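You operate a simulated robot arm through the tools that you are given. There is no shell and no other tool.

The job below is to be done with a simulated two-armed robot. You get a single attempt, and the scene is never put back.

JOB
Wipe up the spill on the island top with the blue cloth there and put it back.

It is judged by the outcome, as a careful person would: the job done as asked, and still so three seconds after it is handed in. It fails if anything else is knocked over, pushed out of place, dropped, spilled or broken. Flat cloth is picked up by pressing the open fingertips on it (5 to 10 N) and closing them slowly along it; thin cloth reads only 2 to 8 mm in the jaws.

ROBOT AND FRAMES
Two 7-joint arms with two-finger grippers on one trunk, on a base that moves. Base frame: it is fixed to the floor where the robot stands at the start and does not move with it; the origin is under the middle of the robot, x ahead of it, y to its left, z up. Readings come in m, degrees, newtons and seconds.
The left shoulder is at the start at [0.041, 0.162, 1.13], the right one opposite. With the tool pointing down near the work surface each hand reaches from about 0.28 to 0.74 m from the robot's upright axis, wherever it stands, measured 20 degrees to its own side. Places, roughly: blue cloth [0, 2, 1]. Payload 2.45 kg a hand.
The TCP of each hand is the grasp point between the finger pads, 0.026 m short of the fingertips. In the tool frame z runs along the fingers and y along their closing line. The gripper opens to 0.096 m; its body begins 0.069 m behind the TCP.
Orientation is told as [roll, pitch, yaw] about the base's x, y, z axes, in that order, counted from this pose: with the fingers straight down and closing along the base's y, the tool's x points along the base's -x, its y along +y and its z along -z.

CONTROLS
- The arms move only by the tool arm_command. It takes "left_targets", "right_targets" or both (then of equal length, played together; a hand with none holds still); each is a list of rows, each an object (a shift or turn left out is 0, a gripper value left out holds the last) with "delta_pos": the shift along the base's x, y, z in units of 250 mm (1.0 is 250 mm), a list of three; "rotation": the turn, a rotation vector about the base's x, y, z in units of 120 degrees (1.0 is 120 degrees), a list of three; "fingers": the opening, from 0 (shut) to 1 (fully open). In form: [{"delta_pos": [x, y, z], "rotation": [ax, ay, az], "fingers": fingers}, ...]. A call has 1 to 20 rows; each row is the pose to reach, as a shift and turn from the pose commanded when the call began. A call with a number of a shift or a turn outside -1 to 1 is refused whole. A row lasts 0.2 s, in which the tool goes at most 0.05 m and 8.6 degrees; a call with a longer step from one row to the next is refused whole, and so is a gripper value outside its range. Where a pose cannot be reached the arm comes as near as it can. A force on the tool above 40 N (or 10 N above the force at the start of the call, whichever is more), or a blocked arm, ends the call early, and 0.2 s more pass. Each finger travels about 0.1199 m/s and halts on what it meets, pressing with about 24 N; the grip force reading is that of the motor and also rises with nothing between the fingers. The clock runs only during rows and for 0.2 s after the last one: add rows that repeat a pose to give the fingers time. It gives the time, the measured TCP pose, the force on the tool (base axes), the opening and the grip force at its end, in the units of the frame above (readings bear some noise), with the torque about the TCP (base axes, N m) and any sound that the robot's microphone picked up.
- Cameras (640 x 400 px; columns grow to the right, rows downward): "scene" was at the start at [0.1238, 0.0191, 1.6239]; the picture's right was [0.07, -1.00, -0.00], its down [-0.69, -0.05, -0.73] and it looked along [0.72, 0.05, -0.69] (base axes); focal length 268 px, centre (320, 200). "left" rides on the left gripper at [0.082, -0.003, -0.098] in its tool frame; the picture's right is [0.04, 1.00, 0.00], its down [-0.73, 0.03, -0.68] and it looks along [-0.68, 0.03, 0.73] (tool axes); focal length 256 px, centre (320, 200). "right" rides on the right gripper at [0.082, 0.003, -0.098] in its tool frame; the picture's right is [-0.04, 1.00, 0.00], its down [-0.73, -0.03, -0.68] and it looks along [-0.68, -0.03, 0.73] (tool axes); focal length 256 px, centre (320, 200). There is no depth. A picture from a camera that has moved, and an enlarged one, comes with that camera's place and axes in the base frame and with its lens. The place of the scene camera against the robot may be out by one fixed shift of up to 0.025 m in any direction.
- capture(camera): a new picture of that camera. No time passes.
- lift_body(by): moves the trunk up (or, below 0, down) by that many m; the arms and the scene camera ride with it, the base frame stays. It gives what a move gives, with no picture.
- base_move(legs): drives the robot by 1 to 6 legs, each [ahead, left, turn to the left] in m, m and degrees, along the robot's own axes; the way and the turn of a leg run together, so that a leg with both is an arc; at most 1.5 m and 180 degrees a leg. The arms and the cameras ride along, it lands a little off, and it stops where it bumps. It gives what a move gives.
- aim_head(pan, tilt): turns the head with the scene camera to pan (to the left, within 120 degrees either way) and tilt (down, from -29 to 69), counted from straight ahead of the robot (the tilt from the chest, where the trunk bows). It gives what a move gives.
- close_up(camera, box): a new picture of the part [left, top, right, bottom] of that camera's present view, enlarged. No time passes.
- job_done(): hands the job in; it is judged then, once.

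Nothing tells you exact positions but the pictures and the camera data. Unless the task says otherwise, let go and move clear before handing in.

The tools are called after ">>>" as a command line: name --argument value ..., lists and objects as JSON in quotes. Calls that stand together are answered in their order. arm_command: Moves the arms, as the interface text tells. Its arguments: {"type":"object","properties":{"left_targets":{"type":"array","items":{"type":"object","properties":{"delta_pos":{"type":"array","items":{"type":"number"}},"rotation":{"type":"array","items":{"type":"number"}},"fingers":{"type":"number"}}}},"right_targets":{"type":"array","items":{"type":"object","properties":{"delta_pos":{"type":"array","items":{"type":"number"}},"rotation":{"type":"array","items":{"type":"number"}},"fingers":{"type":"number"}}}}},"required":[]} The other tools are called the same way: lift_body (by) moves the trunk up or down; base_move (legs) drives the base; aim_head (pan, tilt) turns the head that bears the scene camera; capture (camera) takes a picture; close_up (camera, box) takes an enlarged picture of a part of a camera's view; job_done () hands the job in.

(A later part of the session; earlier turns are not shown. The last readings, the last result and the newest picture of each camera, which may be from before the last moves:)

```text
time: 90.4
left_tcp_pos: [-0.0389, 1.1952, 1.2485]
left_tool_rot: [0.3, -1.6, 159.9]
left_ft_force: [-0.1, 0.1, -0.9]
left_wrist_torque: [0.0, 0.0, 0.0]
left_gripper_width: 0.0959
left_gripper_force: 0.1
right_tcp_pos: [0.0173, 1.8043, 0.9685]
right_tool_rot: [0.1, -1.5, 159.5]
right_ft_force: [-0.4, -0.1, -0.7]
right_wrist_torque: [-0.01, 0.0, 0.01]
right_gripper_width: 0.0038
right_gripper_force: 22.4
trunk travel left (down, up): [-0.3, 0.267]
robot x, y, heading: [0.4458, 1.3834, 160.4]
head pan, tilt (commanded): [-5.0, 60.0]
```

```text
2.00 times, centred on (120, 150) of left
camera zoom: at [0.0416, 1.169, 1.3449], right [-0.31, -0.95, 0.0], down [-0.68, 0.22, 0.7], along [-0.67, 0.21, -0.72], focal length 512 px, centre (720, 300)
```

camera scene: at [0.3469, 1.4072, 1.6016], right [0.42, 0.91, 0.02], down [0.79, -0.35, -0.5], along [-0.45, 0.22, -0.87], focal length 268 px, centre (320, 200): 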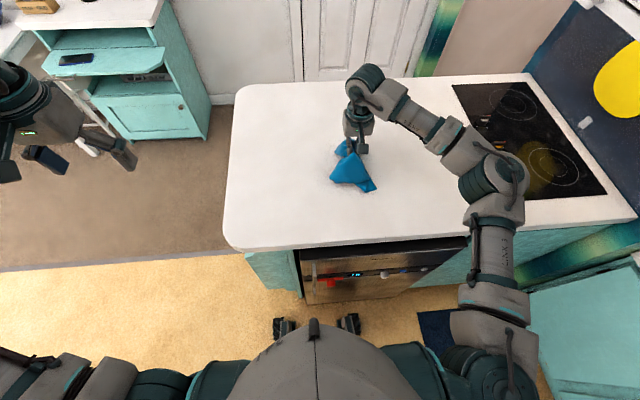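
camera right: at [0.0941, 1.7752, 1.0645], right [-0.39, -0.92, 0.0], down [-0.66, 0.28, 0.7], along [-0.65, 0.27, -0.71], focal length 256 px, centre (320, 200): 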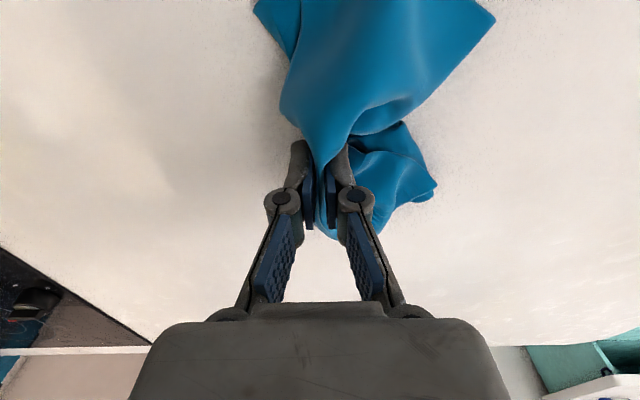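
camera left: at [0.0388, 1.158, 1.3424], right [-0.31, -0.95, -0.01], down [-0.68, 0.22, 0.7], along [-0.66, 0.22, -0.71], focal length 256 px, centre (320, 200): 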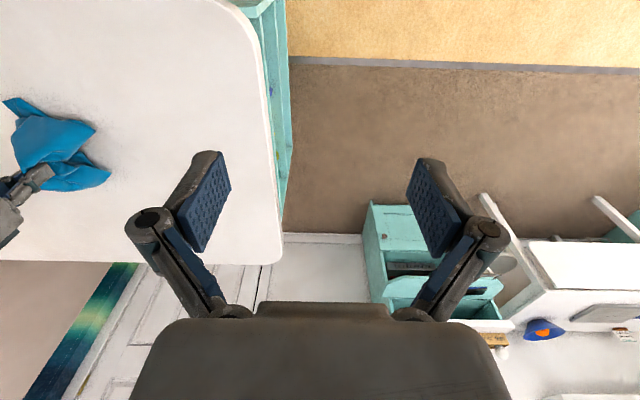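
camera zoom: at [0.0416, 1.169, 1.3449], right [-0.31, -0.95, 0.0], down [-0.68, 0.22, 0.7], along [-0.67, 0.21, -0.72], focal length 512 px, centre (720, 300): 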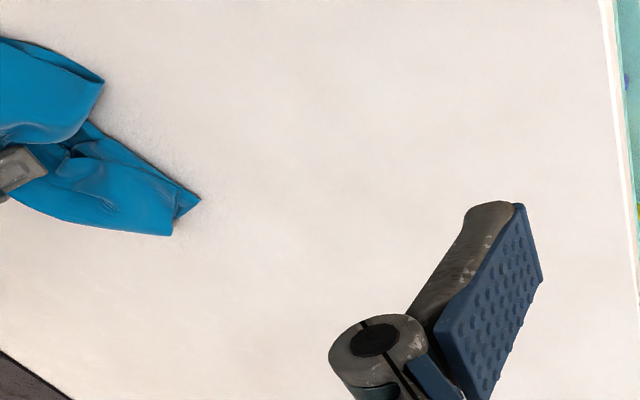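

The island top is clean. Now I put the cloth back: I lift it, carry it a bit past its old place (still short of the cooktop), and lower it, so I can then drag it back to spread it where it lay, centred on about [0.064, 1.934].

>>> arm_command --right_targets '[{"delta_pos": [0.01, 0.02, 0.08], "fingers": 0}, {"delta_pos": [0.03, 0.065, 0.16], "fingers": 0}, {"delta_pos": [0.065, 0.145, 0.24], "fingers": 0}, {"delta_pos": [0.105, 0.235, 0.26], "fingers": 0}, {"delta_pos": [0.145, 0.325, 0.26], "fingers": 0}, {"delta_pos": [0.187, 0.415, 0.26], "fingers": 0}, {"delta_pos": [0.228, 0.505, 0.26], "fingers": 0}, {"delta_pos": [0.269, 0.595, 0.26], "fingers": 0}, {"delta_pos": [0.31, 0.685, 0.26], "fingers": 0}, {"delta_pos": [0.345, 0.765, 0.26], "fingers": 0}, {"delta_pos": [0.365, 0.81, 0.26], "fingers": 0}, {"delta_pos": [0.371, 0.823, 0.26], "fingers": 0}, {"delta_pos": [0.371, 0.823, 0.26], "fingers": 0}, {"delta_pos": [0.371, 0.823, 0.26], "fingers": 0}]'

>>> capture --camera "right"

>>> capture --camera "scene"

```text
time: 93.4
left_tcp_pos: [-0.0397, 1.1956, 1.2489]
left_tool_rot: [0.2, -1.6, 159.8]
left_ft_force: [0.4, 0.2, 1.1]
left_wrist_torque: [0.02, 0.0, 0.01]
left_gripper_width: 0.096
left_gripper_force: 0.1
right_tcp_pos: [0.1106, 2.0128, 1.034]
right_tool_rot: [0.2, -1.6, 159.6]
right_ft_force: [-0.8, -0.8, -0.3]
right_wrist_torque: [-0.01, -0.02, -0.03]
right_gripper_width: 0.0034
right_gripper_force: 22.2
trunk travel left (down, up): [-0.3, 0.267]
robot x, y, heading: [0.4465, 1.3833, 160.2]
head pan, tilt (commanded): [-5.0, 60.0]
```

```text
taken
camera right: at [0.1878, 1.9818, 1.1294], right [-0.39, -0.92, 0.0], down [-0.66, 0.28, 0.7], along [-0.65, 0.27, -0.71], focal length 256 px, centre (320, 200)
```

right: 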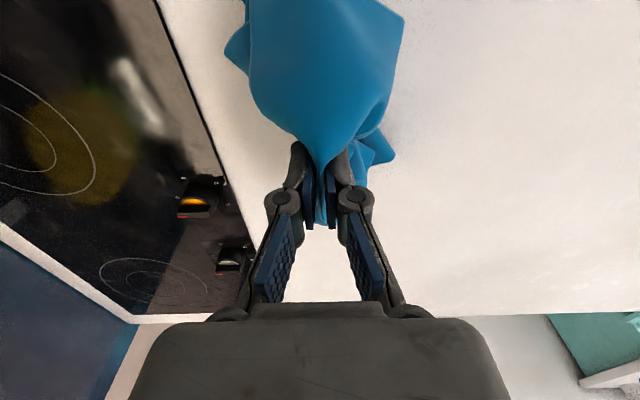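

```text
taken
camera scene: at [0.3583, 1.4371, 1.6019], right [0.42, 0.91, 0.0], down [0.79, -0.37, -0.5], along [-0.45, 0.21, -0.87], focal length 268 px, centre (320, 200)
```

scene: 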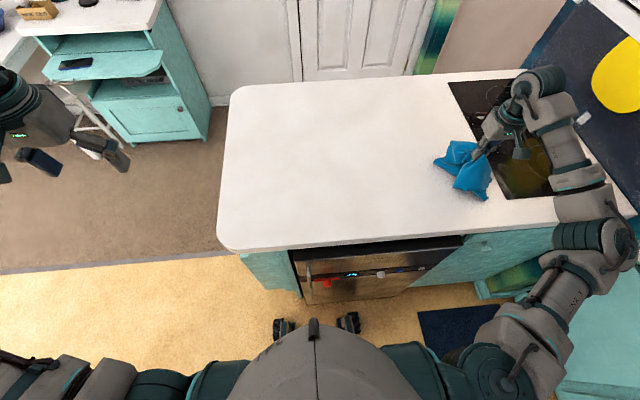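

The cloth hangs just short of the cooktop. I lower it and drag it back slowly towards its old place so that it spreads out behind the grip.

>>> arm_command --right_targets '[{"delta_pos": [0, 0, -0.1], "fingers": 0}, {"delta_pos": [0, 0, -0.2], "fingers": 0}, {"delta_pos": [0, 0, -0.28], "fingers": 0}, {"delta_pos": [-0.01, -0.028, -0.32], "fingers": 0}, {"delta_pos": [-0.035, -0.098, -0.345], "fingers": 0}, {"delta_pos": [-0.06, -0.168, -0.355], "fingers": 0}, {"delta_pos": [-0.085, -0.238, -0.36], "fingers": 0}, {"delta_pos": [-0.11, -0.308, -0.36], "fingers": 0}, {"delta_pos": [-0.135, -0.378, -0.36], "fingers": 0}, {"delta_pos": [-0.16, -0.448, -0.36], "fingers": 0}, {"delta_pos": [-0.178, -0.498, -0.36], "fingers": 0}, {"delta_pos": [-0.186, -0.521, -0.36], "fingers": 0}, {"delta_pos": [-0.186, -0.521, -0.36], "fingers": 0}]'

>>> capture --camera "right"

>>> close_up --camera "scene" --box '[330, 80, 530, 230]'

```text
time: 96.2
left_tcp_pos: [-0.0385, 1.1947, 1.2486]
left_tool_rot: [0.2, -1.5, 159.8]
left_ft_force: [-0.7, 0.5, -0.1]
left_wrist_torque: [0.01, 0.0, 0.03]
left_gripper_width: 0.0959
left_gripper_force: 0.0
right_tcp_pos: [0.0634, 1.8825, 0.9432]
right_tool_rot: [0.1, -1.7, 159.6]
right_ft_force: [-0.3, 0.4, 3.5]
right_wrist_torque: [0.01, 0.01, 0.03]
right_gripper_width: 0.0034
right_gripper_force: 24.7
trunk travel left (down, up): [-0.3, 0.267]
robot x, y, heading: [0.4469, 1.3794, 160.2]
head pan, tilt (commanded): [-5.0, 60.0]
```

```text
taken
camera right: at [0.1413, 1.8507, 1.0398], right [-0.39, -0.92, 0.0], down [-0.66, 0.28, 0.7], along [-0.65, 0.27, -0.71], focal length 256 px, centre (320, 200)
```

right: 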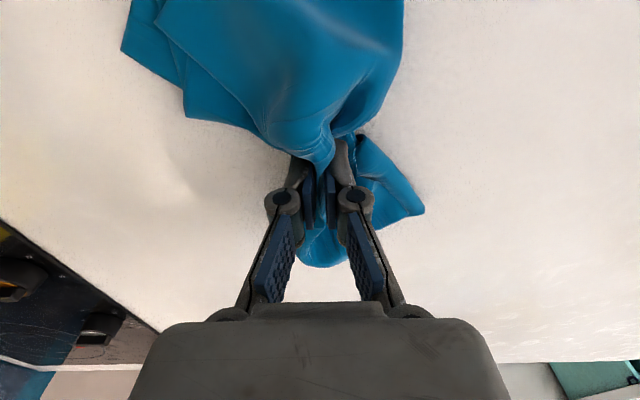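

```text
2.67 times, centred on (430, 155) of scene
camera zoom: at [0.3583, 1.4359, 1.602], right [0.42, 0.91, 0.0], down [0.79, -0.36, -0.5], along [-0.45, 0.21, -0.87], focal length 714 px, centre (27, 320)
```

zoom: 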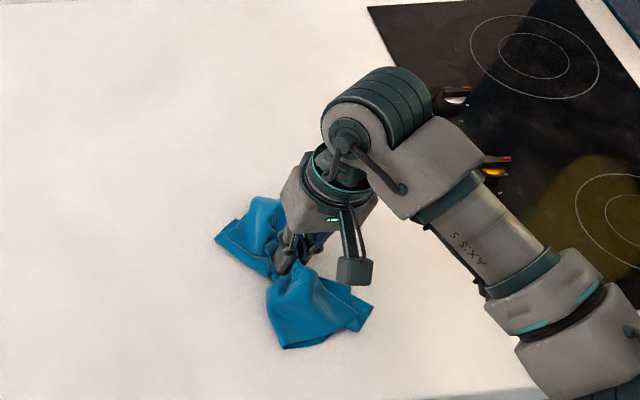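

The cloth is at its old place but bunched. I release it slowly and lift clear to see how it lies.

>>> arm_command --right_targets '[{"delta_pos": [0, 0, 0.004], "fingers": 0.1}, {"delta_pos": [0, 0, 0.004], "fingers": 0.2}, {"delta_pos": [0, 0, 0.004], "fingers": 0.3}, {"delta_pos": [0, 0, 0.004], "fingers": 0.4}, {"delta_pos": [0, 0, 0.004], "fingers": 0.4}, {"delta_pos": [0, 0, 0.06], "fingers": 0.4}, {"delta_pos": [0, 0, 0.16], "fingers": 0.5}, {"delta_pos": [0, 0, 0.3], "fingers": 0.7}, {"delta_pos": [0, 0, 0.45], "fingers": 1}, {"delta_pos": [0, 0, 0.5], "fingers": 1}, {"delta_pos": [0, 0, 0.5], "fingers": 1}]'

>>> capture --camera "right"

>>> close_up --camera "scene" --box '[330, 80, 530, 230]'

```text
time: 98.6
left_tcp_pos: [-0.0401, 1.1966, 1.2484]
left_tool_rot: [0.2, -1.6, 159.8]
left_ft_force: [-0.1, -0.2, 0.1]
left_wrist_torque: [0.02, -0.01, -0.02]
left_gripper_width: 0.0962
left_gripper_force: 0.1
right_tcp_pos: [0.0654, 1.8809, 1.0678]
right_tool_rot: [0.1, -1.6, 159.6]
right_ft_force: [-0.3, 0.0, -1.4]
right_wrist_torque: [-0.01, 0.0, 0.0]
right_gripper_width: 0.096
right_gripper_force: 0.1
trunk travel left (down, up): [-0.3, 0.267]
robot x, y, heading: [0.4453, 1.3807, 160.1]
head pan, tilt (commanded): [-5.0, 60.0]
```

```text
taken
camera right: at [0.1427, 1.8499, 1.1642], right [-0.39, -0.92, 0.0], down [-0.66, 0.28, 0.7], along [-0.65, 0.27, -0.71], focal length 256 px, centre (320, 200)
```

right: 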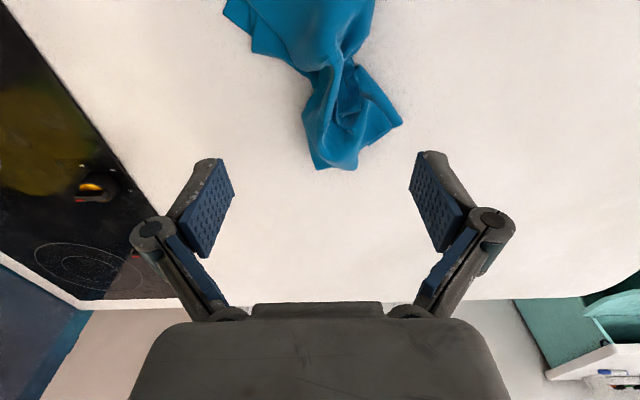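

```text
2.67 times, centred on (430, 155) of scene
camera zoom: at [0.3575, 1.4361, 1.6019], right [0.42, 0.91, 0.0], down [0.79, -0.36, -0.5], along [-0.45, 0.21, -0.87], focal length 714 px, centre (27, 320)
```

zoom: 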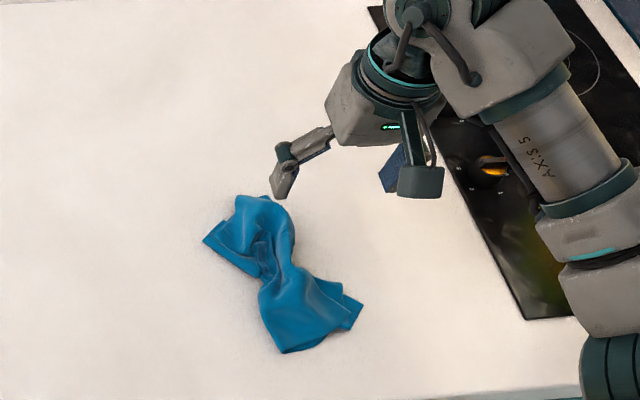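

The cloth lies at its place but bunched up like a bow, about 5 cm off its old centre. A careful person would lay it out again, so I move the hand up and back for a full view to plan unfolding it.

>>> arm_command --right_targets '[{"delta_pos": [0.08, 0.0, 0.12], "fingers": 1}, {"delta_pos": [0.16, 0.0, 0.24], "fingers": 1}, {"delta_pos": [0.24, 0.0, 0.36], "fingers": 1}, {"delta_pos": [0.32, 0.0, 0.48], "fingers": 1}, {"delta_pos": [0.38, 0.0, 0.55], "fingers": 1}, {"delta_pos": [0.38, 0.0, 0.55], "fingers": 1}, {"delta_pos": [0.38, 0.0, 0.55], "fingers": 1}]'

>>> capture --camera "right"

>>> capture --camera "scene"

>>> close_up --camera "scene" --box '[370, 120, 490, 220]'

```text
time: 100.2
left_tcp_pos: [-0.0377, 1.1954, 1.249]
left_tool_rot: [0.2, -1.6, 159.7]
left_ft_force: [0.7, 0.1, 1.2]
left_wrist_torque: [0.03, 0.02, 0.05]
left_gripper_width: 0.096
left_gripper_force: 0.1
right_tcp_pos: [0.1596, 1.8815, 1.2075]
right_tool_rot: [0.2, -1.6, 159.6]
right_ft_force: [0.5, 0.3, -0.1]
right_wrist_torque: [0.03, -0.01, 0.04]
right_gripper_width: 0.096
right_gripper_force: 0.1
trunk travel left (down, up): [-0.3, 0.267]
robot x, y, heading: [0.4454, 1.3843, 160.2]
head pan, tilt (commanded): [-5.0, 60.0]
```

```text
taken
camera right: at [0.2373, 1.8511, 1.3029], right [-0.39, -0.92, 0.0], down [-0.66, 0.28, 0.7], along [-0.65, 0.27, -0.71], focal length 256 px, centre (320, 200)
```

right: 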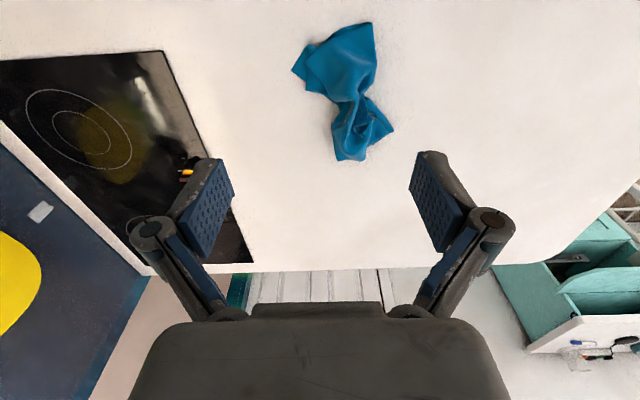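

```text
taken
camera scene: at [0.3588, 1.436, 1.602], right [0.42, 0.91, 0.0], down [0.79, -0.36, -0.5], along [-0.45, 0.21, -0.87], focal length 268 px, centre (320, 200)
```

scene: 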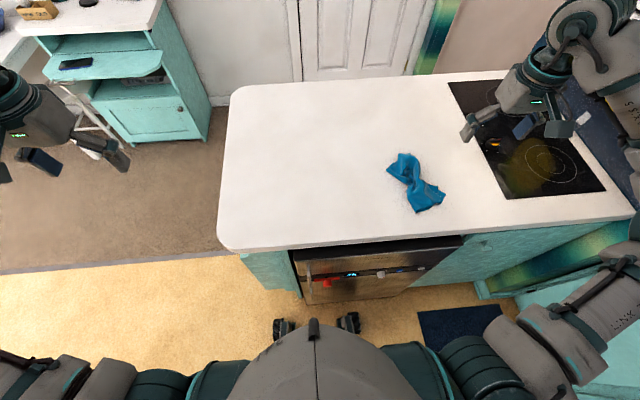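

```text
4.00 times, centred on (430, 170) of scene
camera zoom: at [0.3588, 1.436, 1.602], right [0.42, 0.91, 0.0], down [0.79, -0.36, -0.5], along [-0.45, 0.21, -0.87], focal length 1071 px, centre (-120, 320)
```

zoom: 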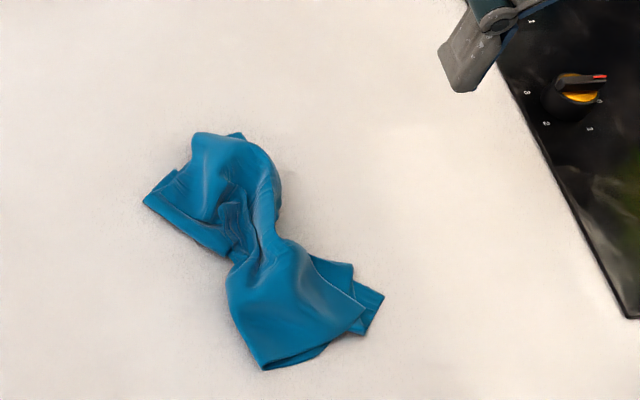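

The four corners of the bunched cloth are roughly at [0.14, 1.94], [0.15, 1.81], [-0.02, 1.82] and [-0.04, 1.94]. Its edge nearest the near end of the island is about right, and the edge towards the cooktop needs pulling out by about 12 cm. That far corner is out of reach from here, so I fold the right arm to a safe pose and shift the base back to the right.

>>> arm_command --right_targets '[{"delta_pos": [-0.06, -0.08, -0.04], "fingers": 1}, {"delta_pos": [-0.13, -0.17, -0.09], "fingers": 1}, {"delta_pos": [-0.2, -0.26, -0.14], "fingers": 1}, {"delta_pos": [-0.27, -0.35, -0.2], "fingers": 1}, {"delta_pos": [-0.34, -0.44, -0.25], "fingers": 1}, {"delta_pos": [-0.4, -0.52, -0.3], "fingers": 1}, {"delta_pos": [-0.42, -0.544, -0.31], "fingers": 1}, {"delta_pos": [-0.42, -0.544, -0.31], "fingers": 1}]'

>>> base_move --legs '[[0.03, -0.15, 0]]'

>>> capture --camera "scene"

```text
time: 102.0
left_tcp_pos: [-0.0397, 1.1952, 1.2478]
left_tool_rot: [0.1, -1.6, 159.8]
left_ft_force: [-0.2, 1.1, 0.0]
left_wrist_torque: [-0.03, -0.02, 0.0]
left_gripper_width: 0.096
left_gripper_force: 0.1
right_tcp_pos: [0.0545, 1.7455, 1.1293]
right_tool_rot: [0.1, -1.6, 159.6]
right_ft_force: [-1.0, -0.2, -0.1]
right_wrist_torque: [-0.02, 0.0, -0.03]
right_gripper_width: 0.0958
right_gripper_force: 0.1
trunk travel left (down, up): [-0.3, 0.267]
robot x, y, heading: [0.4427, 1.3826, 160.1]
head pan, tilt (commanded): [-5.0, 60.0]
```

```text
time: 103.4
left_tcp_pos: [-0.0274, 1.3117, 1.2389]
left_tool_rot: [-1.4, -1.5, 160.1]
left_ft_force: [0.5, -0.7, -0.1]
left_wrist_torque: [0.11, -0.05, -0.01]
left_gripper_width: 0.096
left_gripper_force: 0.1
right_tcp_pos: [0.066, 1.8639, 1.1348]
right_tool_rot: [-1.4, -1.7, 159.9]
right_ft_force: [-0.2, -2.1, 0.2]
right_wrist_torque: [0.15, -0.01, 0.0]
right_gripper_width: 0.0961
right_gripper_force: 0.0
trunk travel left (down, up): [-0.3, 0.267]
robot x, y, heading: [0.4657, 1.5305, 160.4]
head pan, tilt (commanded): [-5.0, 60.0]
```

```text
taken
camera scene: at [0.3617, 1.533, 1.6011], right [0.42, 0.91, 0.03], down [0.79, -0.35, -0.5], along [-0.44, 0.24, -0.87], focal length 268 px, centre (320, 200)
```

scene: 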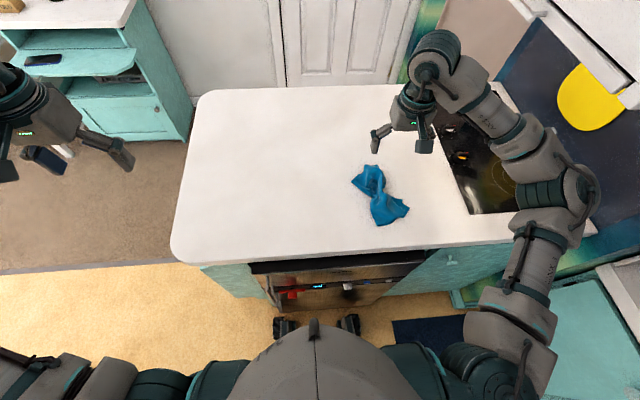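

The base is back near its earlier spot. I wait for the sway to settle.

>>> arm_command --right_targets '[{"fingers": 1}, {"fingers": 1}, {"fingers": 1}, {"fingers": 1}, {"fingers": 1}, {"fingers": 1}, {"fingers": 1}, {"fingers": 1}, {"fingers": 1}, {"fingers": 1}, {"fingers": 1}, {"fingers": 1}, {"fingers": 1}, {"fingers": 1}, {"fingers": 1}, {"fingers": 1}, {"fingers": 1}, {"fingers": 1}, {"fingers": 1}, {"fingers": 1}]'

>>> arm_command --right_targets '[{"fingers": 1}, {"fingers": 1}, {"fingers": 1}, {"fingers": 1}, {"fingers": 1}, {"fingers": 1}, {"fingers": 1}, {"fingers": 1}, {"fingers": 1}, {"fingers": 1}, {"fingers": 1}, {"fingers": 1}, {"fingers": 1}, {"fingers": 1}, {"fingers": 1}, {"fingers": 1}, {"fingers": 1}, {"fingers": 1}, {"fingers": 1}, {"fingers": 1}]'

>>> arm_command --right_targets '[{"fingers": 1}, {"fingers": 1}, {"fingers": 1}, {"fingers": 1}, {"fingers": 1}, {"fingers": 1}, {"fingers": 1}, {"fingers": 1}, {"fingers": 1}, {"fingers": 1}, {"fingers": 1}, {"fingers": 1}, {"fingers": 1}, {"fingers": 1}, {"fingers": 1}, {"fingers": 1}, {"fingers": 1}, {"fingers": 1}, {"fingers": 1}, {"fingers": 1}]'

>>> capture --camera "right"

>>> close_up --camera "scene" --box '[320, 140, 440, 240]'

```text
time: 107.6
left_tcp_pos: [-0.0181, 1.3288, 1.2474]
left_tool_rot: [-0.4, -1.6, 160.3]
left_ft_force: [-0.2, 0.1, 0.1]
left_wrist_torque: [0.04, 0.01, 0.01]
left_gripper_width: 0.0958
left_gripper_force: 0.0
right_tcp_pos: [0.0738, 1.8794, 1.1327]
right_tool_rot: [-0.1, -1.9, 160.1]
right_ft_force: [0.2, -0.1, 0.1]
right_wrist_torque: [0.09, -0.02, 0.0]
right_gripper_width: 0.0958
right_gripper_force: 0.0
trunk travel left (down, up): [-0.3, 0.267]
robot x, y, heading: [0.4633, 1.5277, 160.2]
head pan, tilt (commanded): [-5.0, 60.0]
```

```text
time: 112.0
left_tcp_pos: [-0.0073, 1.3471, 1.2519]
left_tool_rot: [0.3, -1.9, 160.0]
left_ft_force: [-1.7, -1.4, 0.0]
left_wrist_torque: [0.05, 0.02, -0.01]
left_gripper_width: 0.096
left_gripper_force: 0.1
right_tcp_pos: [0.0848, 1.8965, 1.1325]
right_tool_rot: [0.1, -2.1, 159.8]
right_ft_force: [0.1, -0.6, -0.6]
right_wrist_torque: [0.04, -0.02, 0.01]
right_gripper_width: 0.0963
right_gripper_force: 0.0
trunk travel left (down, up): [-0.3, 0.267]
robot x, y, heading: [0.4702, 1.5389, 160.3]
head pan, tilt (commanded): [-5.0, 60.0]
stopped in row 20 (right hand): the arm was blocked; the commanded pose is now the measured one
```

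```text
time: 116.4
left_tcp_pos: [0.0025, 1.3656, 1.2566]
left_tool_rot: [0.9, -2.2, 159.6]
left_ft_force: [-0.4, 0.6, -0.2]
left_wrist_torque: [0.03, 0.0, -0.05]
left_gripper_width: 0.0961
left_gripper_force: 0.0
right_tcp_pos: [0.0947, 1.9161, 1.1316]
right_tool_rot: [0.7, -2.2, 159.3]
right_ft_force: [-0.7, -0.1, -1.0]
right_wrist_torque: [0.05, 0.01, 0.03]
right_gripper_width: 0.0962
right_gripper_force: 0.0
trunk travel left (down, up): [-0.3, 0.267]
robot x, y, heading: [0.4714, 1.5455, 160.1]
head pan, tilt (commanded): [-5.0, 60.0]
stopped in row 20 (right hand): the arm was blocked; the commanded pose is now the measured one
```

```text
taken
camera right: at [0.1737, 1.8854, 1.2271], right [-0.39, -0.92, 0.02], down [-0.65, 0.29, 0.71], along [-0.65, 0.27, -0.71], focal length 256 px, centre (320, 200)
```

right: 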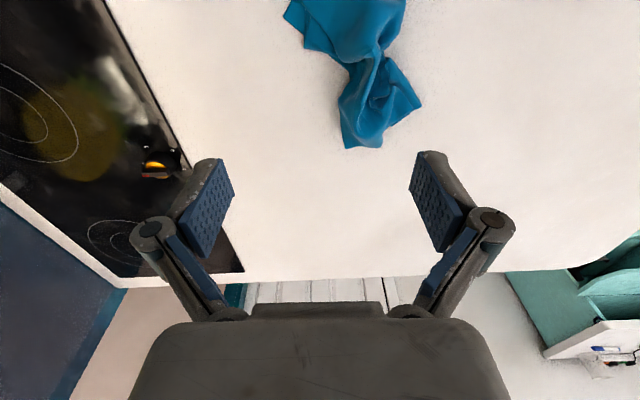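

```text
4.00 times, centred on (380, 190) of scene
camera zoom: at [0.3908, 1.6145, 1.6017], right [0.42, 0.91, -0.01], down [0.78, -0.37, -0.5], along [-0.45, 0.2, -0.87], focal length 1071 px, centre (80, 240)
```

zoom: 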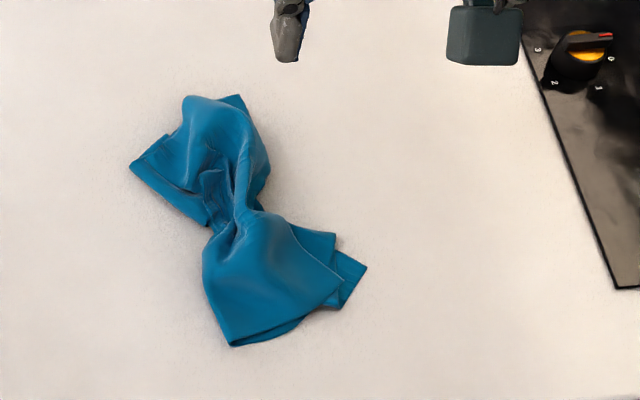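

The body still seems to be swaying or drifting. I sample it in short calls.

>>> arm_command --right_targets '[{"fingers": 1}]'

>>> arm_command --right_targets '[{"fingers": 1}]'

>>> arm_command --right_targets '[{"fingers": 1}]'

>>> arm_command --right_targets '[{"fingers": 1}]'

>>> arm_command --right_targets '[{"fingers": 1}]'

>>> arm_command --right_targets '[{"fingers": 1}]'

>>> arm_command --right_targets '[{"fingers": 1}, {"fingers": 1}, {"fingers": 1}, {"fingers": 1}, {"fingers": 1}]'

>>> arm_command --right_targets '[{"fingers": 1}, {"fingers": 1}, {"fingers": 1}, {"fingers": 1}, {"fingers": 1}]'

```text
time: 116.8
left_tcp_pos: [-0.002, 1.3507, 1.2524]
left_tool_rot: [0.4, -2.0, 159.7]
left_ft_force: [0.0, -0.7, 0.6]
left_wrist_torque: [0.04, -0.03, -0.01]
left_gripper_width: 0.0959
left_gripper_force: 0.0
right_tcp_pos: [0.0895, 1.9026, 1.1353]
right_tool_rot: [0.1, -2.1, 159.3]
right_ft_force: [-0.2, -0.5, 0.1]
right_wrist_torque: [0.06, 0.02, 0.01]
right_gripper_width: 0.0959
right_gripper_force: 0.1
trunk travel left (down, up): [-0.3, 0.267]
robot x, y, heading: [0.4687, 1.5414, 160.0]
head pan, tilt (commanded): [-5.0, 60.0]
```

```text
time: 117.2
left_tcp_pos: [0.0064, 1.3806, 1.26]
left_tool_rot: [1.6, -2.1, 159.4]
left_ft_force: [0.2, -0.3, -0.2]
left_wrist_torque: [-0.05, -0.03, 0.01]
left_gripper_width: 0.0963
left_gripper_force: 0.1
right_tcp_pos: [0.0989, 1.9287, 1.1301]
right_tool_rot: [1.3, -2.1, 159.2]
right_ft_force: [0.4, 0.6, -0.1]
right_wrist_torque: [-0.08, 0.02, -0.02]
right_gripper_width: 0.096
right_gripper_force: 0.0
trunk travel left (down, up): [-0.3, 0.267]
robot x, y, heading: [0.4681, 1.546, 160.3]
head pan, tilt (commanded): [-5.0, 60.0]
```

```text
time: 117.6
left_tcp_pos: [-0.007, 1.3397, 1.2503]
left_tool_rot: [-0.1, -1.9, 159.8]
left_ft_force: [0.0, -1.1, -0.5]
left_wrist_torque: [0.09, -0.02, 0.0]
left_gripper_width: 0.096
left_gripper_force: 0.0
right_tcp_pos: [0.086, 1.8913, 1.1367]
right_tool_rot: [-0.3, -2.2, 159.6]
right_ft_force: [0.5, -2.0, 1.0]
right_wrist_torque: [0.1, 0.0, 0.03]
right_gripper_width: 0.096
right_gripper_force: 0.1
trunk travel left (down, up): [-0.3, 0.267]
robot x, y, heading: [0.4705, 1.5426, 160.1]
head pan, tilt (commanded): [-5.0, 60.0]
```

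```text
time: 118.0
left_tcp_pos: [0.0085, 1.386, 1.2611]
left_tool_rot: [1.8, -2.1, 159.4]
left_ft_force: [-0.3, 0.6, 0.5]
left_wrist_torque: [-0.04, 0.01, 0.02]
left_gripper_width: 0.096
left_gripper_force: 0.0
right_tcp_pos: [0.1009, 1.9344, 1.128]
right_tool_rot: [1.6, -2.0, 159.2]
right_ft_force: [-0.1, 0.2, -0.5]
right_wrist_torque: [-0.03, -0.02, 0.03]
right_gripper_width: 0.0957
right_gripper_force: 0.0
trunk travel left (down, up): [-0.3, 0.267]
robot x, y, heading: [0.4701, 1.547, 160.5]
head pan, tilt (commanded): [-5.0, 60.0]
```

```text
time: 118.4
left_tcp_pos: [-0.0072, 1.3382, 1.2515]
left_tool_rot: [-0.2, -2.0, 159.8]
left_ft_force: [-0.4, -0.2, -0.4]
left_wrist_torque: [0.06, -0.04, 0.05]
left_gripper_width: 0.0958
left_gripper_force: 0.1
right_tcp_pos: [0.0859, 1.8913, 1.1359]
right_tool_rot: [-0.3, -2.2, 159.6]
right_ft_force: [-0.5, -0.1, 0.6]
right_wrist_torque: [0.03, 0.0, -0.02]
right_gripper_width: 0.0962
right_gripper_force: 0.2
trunk travel left (down, up): [-0.3, 0.267]
robot x, y, heading: [0.4727, 1.5405, 160.3]
head pan, tilt (commanded): [-5.0, 60.0]
```

```text
time: 118.8
left_tcp_pos: [0.0069, 1.3799, 1.2596]
left_tool_rot: [1.8, -2.2, 159.3]
left_ft_force: [0.1, 0.2, -0.4]
left_wrist_torque: [-0.04, 0.03, -0.02]
left_gripper_width: 0.0959
left_gripper_force: 0.0
right_tcp_pos: [0.0996, 1.93, 1.1293]
right_tool_rot: [1.3, -2.1, 159.1]
right_ft_force: [0.0, -0.1, -0.4]
right_wrist_torque: [-0.05, 0.0, 0.01]
right_gripper_width: 0.0961
right_gripper_force: 0.0
trunk travel left (down, up): [-0.3, 0.267]
robot x, y, heading: [0.4705, 1.5472, 159.9]
head pan, tilt (commanded): [-5.0, 60.0]
```

```text
time: 120.0
left_tcp_pos: [0.0011, 1.3617, 1.2565]
left_tool_rot: [0.8, -2.0, 159.7]
left_ft_force: [-0.1, 0.2, 0.2]
left_wrist_torque: [0.04, -0.01, -0.01]
left_gripper_width: 0.0963
left_gripper_force: 0.1
right_tcp_pos: [0.093, 1.9126, 1.1326]
right_tool_rot: [0.6, -2.1, 159.4]
right_ft_force: [0.4, -1.3, 0.4]
right_wrist_torque: [0.01, 0.02, -0.01]
right_gripper_width: 0.096
right_gripper_force: 0.1
trunk travel left (down, up): [-0.3, 0.267]
robot x, y, heading: [0.4671, 1.5418, 160.2]
head pan, tilt (commanded): [-5.0, 60.0]
```

```text
time: 121.2
left_tcp_pos: [-0.0059, 1.3438, 1.2518]
left_tool_rot: [0.1, -2.0, 159.7]
left_ft_force: [-0.8, -0.4, -1.3]
left_wrist_torque: [0.05, 0.01, -0.02]
left_gripper_width: 0.0958
left_gripper_force: 0.1
right_tcp_pos: [0.0871, 1.8969, 1.1355]
right_tool_rot: [-0.1, -2.2, 159.5]
right_ft_force: [-0.9, -0.3, 0.0]
right_wrist_torque: [0.06, 0.0, 0.0]
right_gripper_width: 0.0962
right_gripper_force: 0.0
trunk travel left (down, up): [-0.3, 0.267]
robot x, y, heading: [0.4668, 1.5435, 160.2]
head pan, tilt (commanded): [-5.0, 60.0]
```

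It is a body sway with a period of about 0.8 s that is dying down. I wait further in short calls.

>>> arm_command --right_targets '[{"fingers": 1}, {"fingers": 1}, {"fingers": 1}, {"fingers": 1}, {"fingers": 1}, {"fingers": 1}, {"fingers": 1}]'

>>> arm_command --right_targets '[{"fingers": 1}, {"fingers": 1}, {"fingers": 1}, {"fingers": 1}, {"fingers": 1}, {"fingers": 1}, {"fingers": 1}]'

>>> arm_command --right_targets '[{"fingers": 1}, {"fingers": 1}, {"fingers": 1}, {"fingers": 1}, {"fingers": 1}, {"fingers": 1}, {"fingers": 1}]'

>>> arm_command --right_targets '[{"fingers": 1}]'

>>> arm_command --right_targets '[{"fingers": 1}]'

>>> arm_command --right_targets '[{"fingers": 1}]'

```text
time: 122.8
left_tcp_pos: [-0.0026, 1.3501, 1.2542]
left_tool_rot: [0.4, -2.1, 159.8]
left_ft_force: [0.1, -0.4, -1.0]
left_wrist_torque: [0.01, -0.01, 0.03]
left_gripper_width: 0.0962
left_gripper_force: 0.0
right_tcp_pos: [0.0888, 1.9024, 1.1341]
right_tool_rot: [0.1, -2.2, 159.5]
right_ft_force: [-0.3, -0.8, 0.0]
right_wrist_torque: [0.05, -0.04, -0.03]
right_gripper_width: 0.0961
right_gripper_force: 0.0
trunk travel left (down, up): [-0.3, 0.267]
robot x, y, heading: [0.467, 1.5416, 160.2]
head pan, tilt (commanded): [-5.0, 60.0]
```

```text
time: 124.4
left_tcp_pos: [0.0031, 1.3715, 1.2586]
left_tool_rot: [1.2, -2.1, 159.5]
left_ft_force: [0.2, -0.5, -0.2]
left_wrist_torque: [-0.01, -0.01, 0.0]
left_gripper_width: 0.0961
left_gripper_force: 0.0
right_tcp_pos: [0.0965, 1.9204, 1.1313]
right_tool_rot: [1.0, -2.2, 159.1]
right_ft_force: [-0.2, -0.1, 0.1]
right_wrist_torque: [-0.03, 0.03, 0.01]
right_gripper_width: 0.0958
right_gripper_force: 0.0
trunk travel left (down, up): [-0.3, 0.267]
robot x, y, heading: [0.4702, 1.543, 160.1]
head pan, tilt (commanded): [-5.0, 60.0]
```

```text
time: 126.0
left_tcp_pos: [0.0038, 1.3721, 1.259]
left_tool_rot: [1.3, -2.1, 159.5]
left_ft_force: [0.1, -0.4, -0.9]
left_wrist_torque: [-0.02, 0.02, 0.01]
left_gripper_width: 0.096
left_gripper_force: 0.2
right_tcp_pos: [0.0952, 1.9213, 1.1317]
right_tool_rot: [1.0, -2.1, 159.2]
right_ft_force: [0.7, 0.2, -1.3]
right_wrist_torque: [-0.02, 0.0, 0.03]
right_gripper_width: 0.096
right_gripper_force: 0.0
trunk travel left (down, up): [-0.3, 0.267]
robot x, y, heading: [0.4705, 1.5454, 160.2]
head pan, tilt (commanded): [-5.0, 60.0]
```

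```text
time: 126.4
left_tcp_pos: [-0.0015, 1.3533, 1.2542]
left_tool_rot: [0.6, -2.1, 159.7]
left_ft_force: [-0.4, 0.5, -0.6]
left_wrist_torque: [0.04, 0.02, 0.0]
left_gripper_width: 0.0959
left_gripper_force: 0.1
right_tcp_pos: [0.0902, 1.9061, 1.1336]
right_tool_rot: [0.4, -2.3, 159.4]
right_ft_force: [0.1, -0.7, -0.1]
right_wrist_torque: [0.03, 0.03, -0.03]
right_gripper_width: 0.096
right_gripper_force: 0.1
trunk travel left (down, up): [-0.3, 0.267]
robot x, y, heading: [0.4695, 1.5433, 160.0]
head pan, tilt (commanded): [-5.0, 60.0]
```

```text
time: 126.8
left_tcp_pos: [0.001, 1.365, 1.2561]
left_tool_rot: [1.0, -2.1, 159.5]
left_ft_force: [-0.3, 0.2, -0.5]
left_wrist_torque: [-0.03, -0.01, -0.02]
left_gripper_width: 0.0961
left_gripper_force: 0.0
right_tcp_pos: [0.0946, 1.9156, 1.1324]
right_tool_rot: [0.6, -2.1, 159.3]
right_ft_force: [-0.2, 0.1, -0.1]
right_wrist_torque: [0.01, -0.01, 0.0]
right_gripper_width: 0.0959
right_gripper_force: 0.1
trunk travel left (down, up): [-0.3, 0.267]
robot x, y, heading: [0.4714, 1.5438, 160.2]
head pan, tilt (commanded): [-5.0, 60.0]
```

```text
time: 127.2
left_tcp_pos: [0.0012, 1.3625, 1.2566]
left_tool_rot: [0.9, -2.1, 159.6]
left_ft_force: [0.1, 0.3, 0.7]
left_wrist_torque: [-0.03, 0.04, 0.01]
left_gripper_width: 0.0962
left_gripper_force: 0.2
right_tcp_pos: [0.0932, 1.9125, 1.1321]
right_tool_rot: [0.6, -2.1, 159.3]
right_ft_force: [-1.3, -0.5, 0.6]
right_wrist_torque: [0.05, 0.0, -0.01]
right_gripper_width: 0.0959
right_gripper_force: 0.0
trunk travel left (down, up): [-0.3, 0.267]
robot x, y, heading: [0.476, 1.5455, 160.2]
head pan, tilt (commanded): [-5.0, 60.0]
```

The sway has nearly gone. I take fresh pictures to locate the cloth's corners.

>>> capture --camera "right"

>>> close_up --camera "right" --box '[240, 0, 480, 170]'

>>> close_up --camera "scene" --box '[320, 140, 420, 240]'

```text
taken
camera right: at [0.1718, 1.8818, 1.2275], right [-0.39, -0.92, 0.01], down [-0.65, 0.28, 0.71], along [-0.65, 0.27, -0.71], focal length 256 px, centre (320, 200)
```

right: 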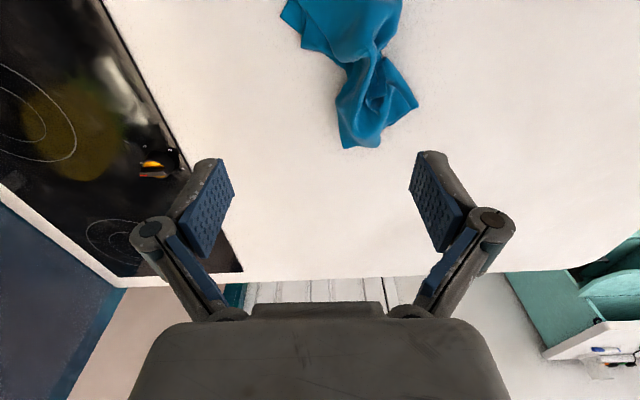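

```text
2.35 times, centred on (360, 85) of right
camera zoom: at [0.1718, 1.8818, 1.2275], right [-0.39, -0.92, 0.01], down [-0.65, 0.28, 0.71], along [-0.65, 0.27, -0.71], focal length 602 px, centre (226, 471)
```

zoom: 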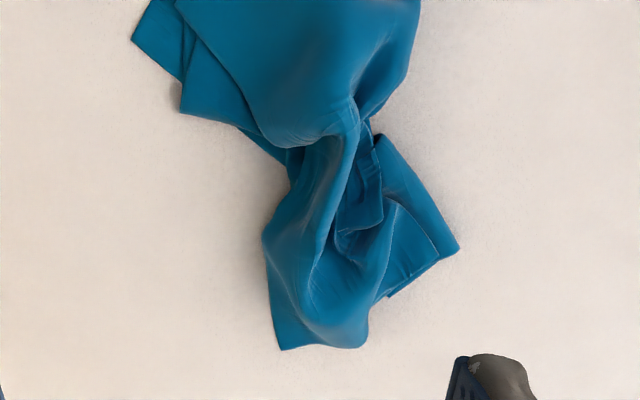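

```text
4.00 times, centred on (370, 190) of scene
camera zoom: at [0.3855, 1.6003, 1.6019], right [0.42, 0.91, 0.0], down [0.79, -0.37, -0.5], along [-0.45, 0.21, -0.87], focal length 1071 px, centre (120, 240)
```

zoom: 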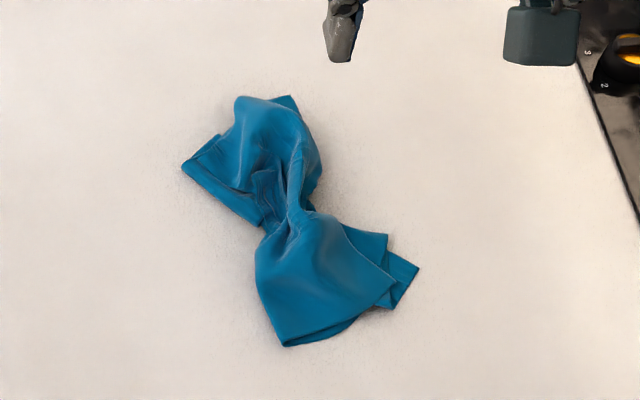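

The near lobe shows stacked layer corners on the cooktop side, with the bottom layer's corner at about [0.138, 1.938]. I'll press that exposed corner with the closed fingertips and drag it outward, to unfold the cloth and shift it towards its old place. First I close the fingers and come down above it.

>>> arm_command --right_targets '[{"delta_pos": [0.03, 0.02, -0.1], "fingers": 0.6}, {"delta_pos": [0.07, 0.04, -0.22], "fingers": 0.3}, {"delta_pos": [0.11, 0.065, -0.36], "fingers": 0}, {"delta_pos": [0.138, 0.082, -0.5], "fingers": 0}, {"delta_pos": [0.138, 0.082, -0.6], "fingers": 0}, {"delta_pos": [0.138, 0.082, -0.62], "fingers": 0}, {"delta_pos": [0.138, 0.082, -0.62], "fingers": 0}]'

>>> capture --camera "right"

>>> close_up --camera "scene" --box '[320, 120, 460, 240]'

```text
time: 128.8
left_tcp_pos: [0.0029, 1.3666, 1.2572]
left_tool_rot: [1.2, -2.0, 159.5]
left_ft_force: [1.3, -0.4, 0.3]
left_wrist_torque: [0.0, 0.01, -0.03]
left_gripper_width: 0.0962
left_gripper_force: 0.0
right_tcp_pos: [0.1284, 1.9374, 0.9773]
right_tool_rot: [0.8, -2.2, 159.3]
right_ft_force: [-0.6, -0.1, -1.2]
right_wrist_torque: [-0.01, -0.01, 0.01]
right_gripper_width: 0.0
right_gripper_force: 23.8
trunk travel left (down, up): [-0.3, 0.267]
robot x, y, heading: [0.4688, 1.5472, 160.1]
head pan, tilt (commanded): [-5.0, 60.0]
```

```text
taken
camera right: at [0.2088, 1.9066, 1.0716], right [-0.39, -0.92, 0.02], down [-0.65, 0.29, 0.71], along [-0.65, 0.26, -0.71], focal length 256 px, centre (320, 200)
```

right: 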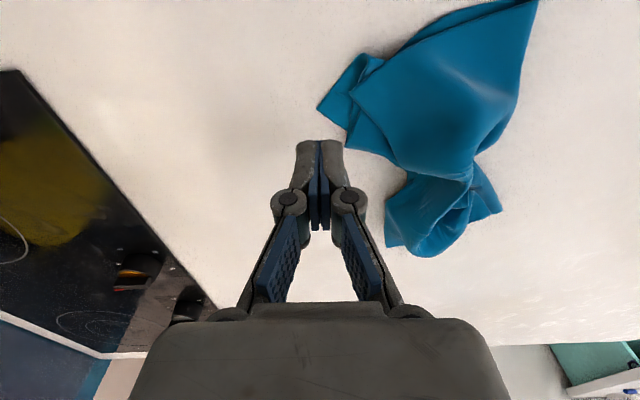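

```text
3.33 times, centred on (390, 180) of scene
camera zoom: at [0.3871, 1.6033, 1.6019], right [0.42, 0.91, 0.0], down [0.79, -0.37, -0.5], along [-0.45, 0.21, -0.87], focal length 892 px, centre (87, 267)
```

zoom: 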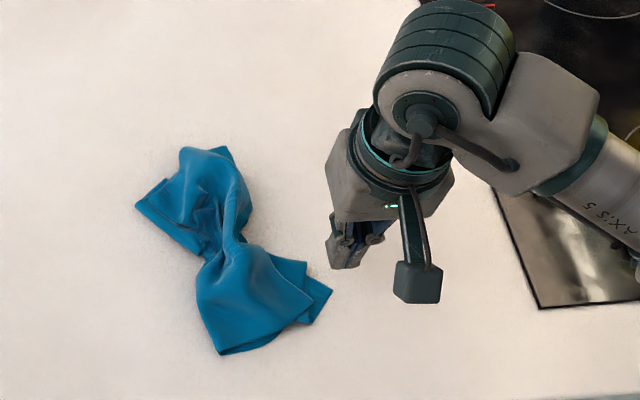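

The corner of the bottom layer is just under the closed fingertips. I shift about 1.7 cm onto the cloth and descend to just above it.

>>> arm_command --right_targets '[{"delta_pos": [0.016, -0.06, -0.04], "fingers": 0}, {"delta_pos": [0.016, -0.066, -0.1], "fingers": 0}, {"delta_pos": [0.016, -0.066, -0.12], "fingers": 0}, {"delta_pos": [0.016, -0.066, -0.12], "fingers": 0}]'

>>> capture --camera "right"

```text
time: 129.8
left_tcp_pos: [0.0019, 1.3648, 1.2558]
left_tool_rot: [1.0, -2.1, 159.6]
left_ft_force: [0.5, 0.4, 1.0]
left_wrist_torque: [-0.04, 0.02, -0.02]
left_gripper_width: 0.096
left_gripper_force: 0.0
right_tcp_pos: [0.1335, 1.919, 0.9477]
right_tool_rot: [0.7, -2.1, 159.2]
right_ft_force: [0.6, -0.3, -0.5]
right_wrist_torque: [-0.04, 0.01, 0.0]
right_gripper_width: 0.0001
right_gripper_force: 24.0
trunk travel left (down, up): [-0.3, 0.267]
robot x, y, heading: [0.4741, 1.5424, 160.2]
head pan, tilt (commanded): [-5.0, 60.0]
```

```text
taken
camera right: at [0.212, 1.8882, 1.0421], right [-0.39, -0.92, 0.01], down [-0.65, 0.29, 0.71], along [-0.65, 0.27, -0.71], focal length 256 px, centre (320, 200)
```

right: 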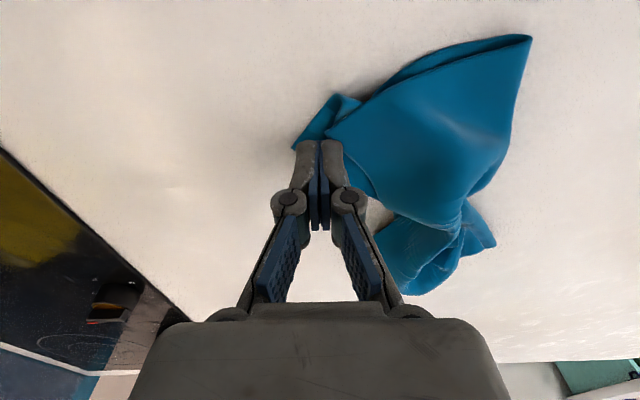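

The fingertips are just above the layered corner. I step down until I feel contact.

>>> arm_command --right_targets '[{"delta_pos": [0, 0, -0.01], "fingers": 0}, {"delta_pos": [0, 0, -0.02], "fingers": 0}, {"delta_pos": [0, 0, -0.02], "fingers": 0}]'

```text
time: 130.6
left_tcp_pos: [0.0007, 1.3626, 1.2556]
left_tool_rot: [0.9, -2.0, 159.6]
left_ft_force: [0.2, 0.5, 0.8]
left_wrist_torque: [0.02, -0.03, -0.03]
left_gripper_width: 0.0959
left_gripper_force: 0.0
right_tcp_pos: [0.1314, 1.917, 0.942]
right_tool_rot: [0.6, -2.2, 159.3]
right_ft_force: [-0.2, 0.8, 0.3]
right_wrist_torque: [-0.04, -0.03, 0.02]
right_gripper_width: 0.0
right_gripper_force: 23.7
trunk travel left (down, up): [-0.3, 0.267]
robot x, y, heading: [0.4673, 1.5432, 160.3]
head pan, tilt (commanded): [-5.0, 60.0]
```

No contact yet at 0.942; I go down another 3 mm.

>>> arm_command --right_targets '[{"delta_pos": [0, 0, -0.008], "fingers": 0}, {"delta_pos": [0, 0, -0.014], "fingers": 0}, {"delta_pos": [0, 0, -0.014], "fingers": 0}]'

```text
time: 131.4
left_tcp_pos: [0.0005, 1.3605, 1.2564]
left_tool_rot: [0.8, -2.1, 159.6]
left_ft_force: [0.5, 1.1, -0.4]
left_wrist_torque: [0.01, -0.04, 0.02]
left_gripper_width: 0.0962
left_gripper_force: 0.0
right_tcp_pos: [0.1313, 1.9157, 0.9392]
right_tool_rot: [0.6, -2.1, 159.3]
right_ft_force: [1.0, -0.6, 0.4]
right_wrist_torque: [0.0, 0.01, 0.0]
right_gripper_width: 0.0002
right_gripper_force: 24.5
trunk travel left (down, up): [-0.3, 0.267]
robot x, y, heading: [0.4727, 1.5399, 160.1]
head pan, tilt (commanded): [-5.0, 60.0]
```

Still free at 0.939. Another 2.5 mm down.

>>> arm_command --right_targets '[{"delta_pos": [0, 0, -0.006], "fingers": 0}, {"delta_pos": [0, 0, -0.01], "fingers": 0}, {"delta_pos": [0, 0, -0.01], "fingers": 0}]'

```text
time: 132.2
left_tcp_pos: [0.0005, 1.3611, 1.2558]
left_tool_rot: [0.8, -2.1, 159.6]
left_ft_force: [0.1, 0.3, 0.5]
left_wrist_torque: [0.0, 0.0, -0.02]
left_gripper_width: 0.0961
left_gripper_force: 0.0
right_tcp_pos: [0.1323, 1.9164, 0.9381]
right_tool_rot: [0.6, -2.3, 159.4]
right_ft_force: [-1.1, 0.6, 10.2]
right_wrist_torque: [-0.04, 0.04, -0.02]
right_gripper_width: 0.0
right_gripper_force: 23.7
trunk travel left (down, up): [-0.3, 0.267]
robot x, y, heading: [0.4713, 1.5431, 159.8]
head pan, tilt (commanded): [-5.0, 60.0]
```

Contact is made at 10 N. I drag the corner outward slowly, halfway first.

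>>> arm_command --right_targets '[{"delta_pos": [0.02, 0.024, 0], "fingers": 0}, {"delta_pos": [0.06, 0.072, 0], "fingers": 0}, {"delta_pos": [0.1, 0.12, 0], "fingers": 0}, {"delta_pos": [0.14, 0.168, 0], "fingers": 0}, {"delta_pos": [0.18, 0.216, 0], "fingers": 0}, {"delta_pos": [0.2, 0.24, 0], "fingers": 0}, {"delta_pos": [0.2, 0.24, 0], "fingers": 0}]'

>>> capture --camera "right"

>>> close_up --camera "scene" --box '[320, 120, 460, 240]'

```text
time: 133.8
left_tcp_pos: [0.0004, 1.3586, 1.2549]
left_tool_rot: [0.7, -2.1, 159.5]
left_ft_force: [0.6, 0.4, -0.1]
left_wrist_torque: [0.02, 0.03, -0.03]
left_gripper_width: 0.0962
left_gripper_force: 0.1
right_tcp_pos: [0.1813, 1.9733, 0.9389]
right_tool_rot: [0.5, -2.3, 159.2]
right_ft_force: [-3.0, -2.1, 19.2]
right_wrist_torque: [-0.17, 0.1, -0.03]
right_gripper_width: 0.0
right_gripper_force: 24.2
trunk travel left (down, up): [-0.3, 0.267]
robot x, y, heading: [0.4726, 1.5452, 160.1]
head pan, tilt (commanded): [-5.0, 60.0]
```

```text
taken
camera right: at [0.2608, 1.9422, 1.0323], right [-0.39, -0.92, 0.01], down [-0.65, 0.28, 0.71], along [-0.65, 0.27, -0.71], focal length 256 px, centre (320, 200)
```

right: 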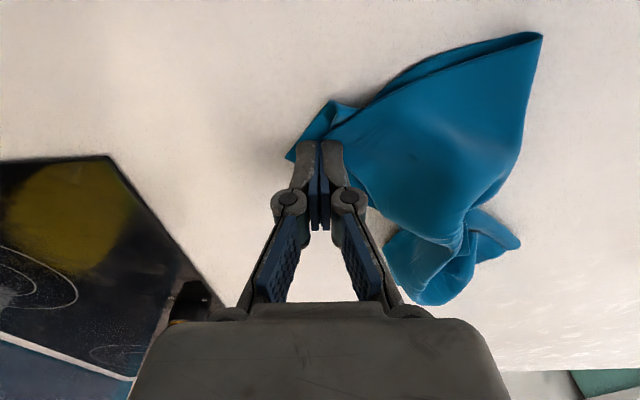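

```text
3.33 times, centred on (390, 180) of scene
camera zoom: at [0.3858, 1.5919, 1.6023], right [0.42, 0.91, 0.0], down [0.79, -0.36, -0.5], along [-0.45, 0.21, -0.87], focal length 892 px, centre (87, 267)
```

zoom: 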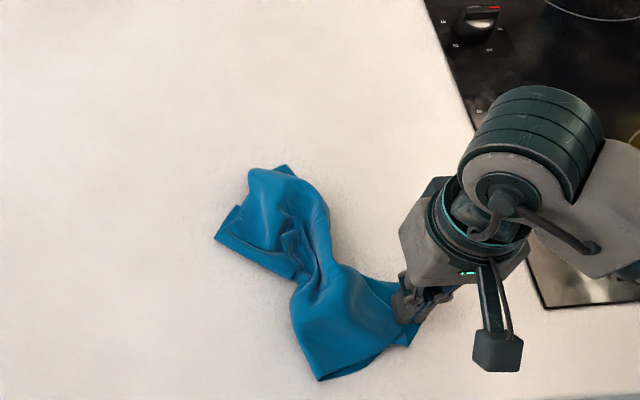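

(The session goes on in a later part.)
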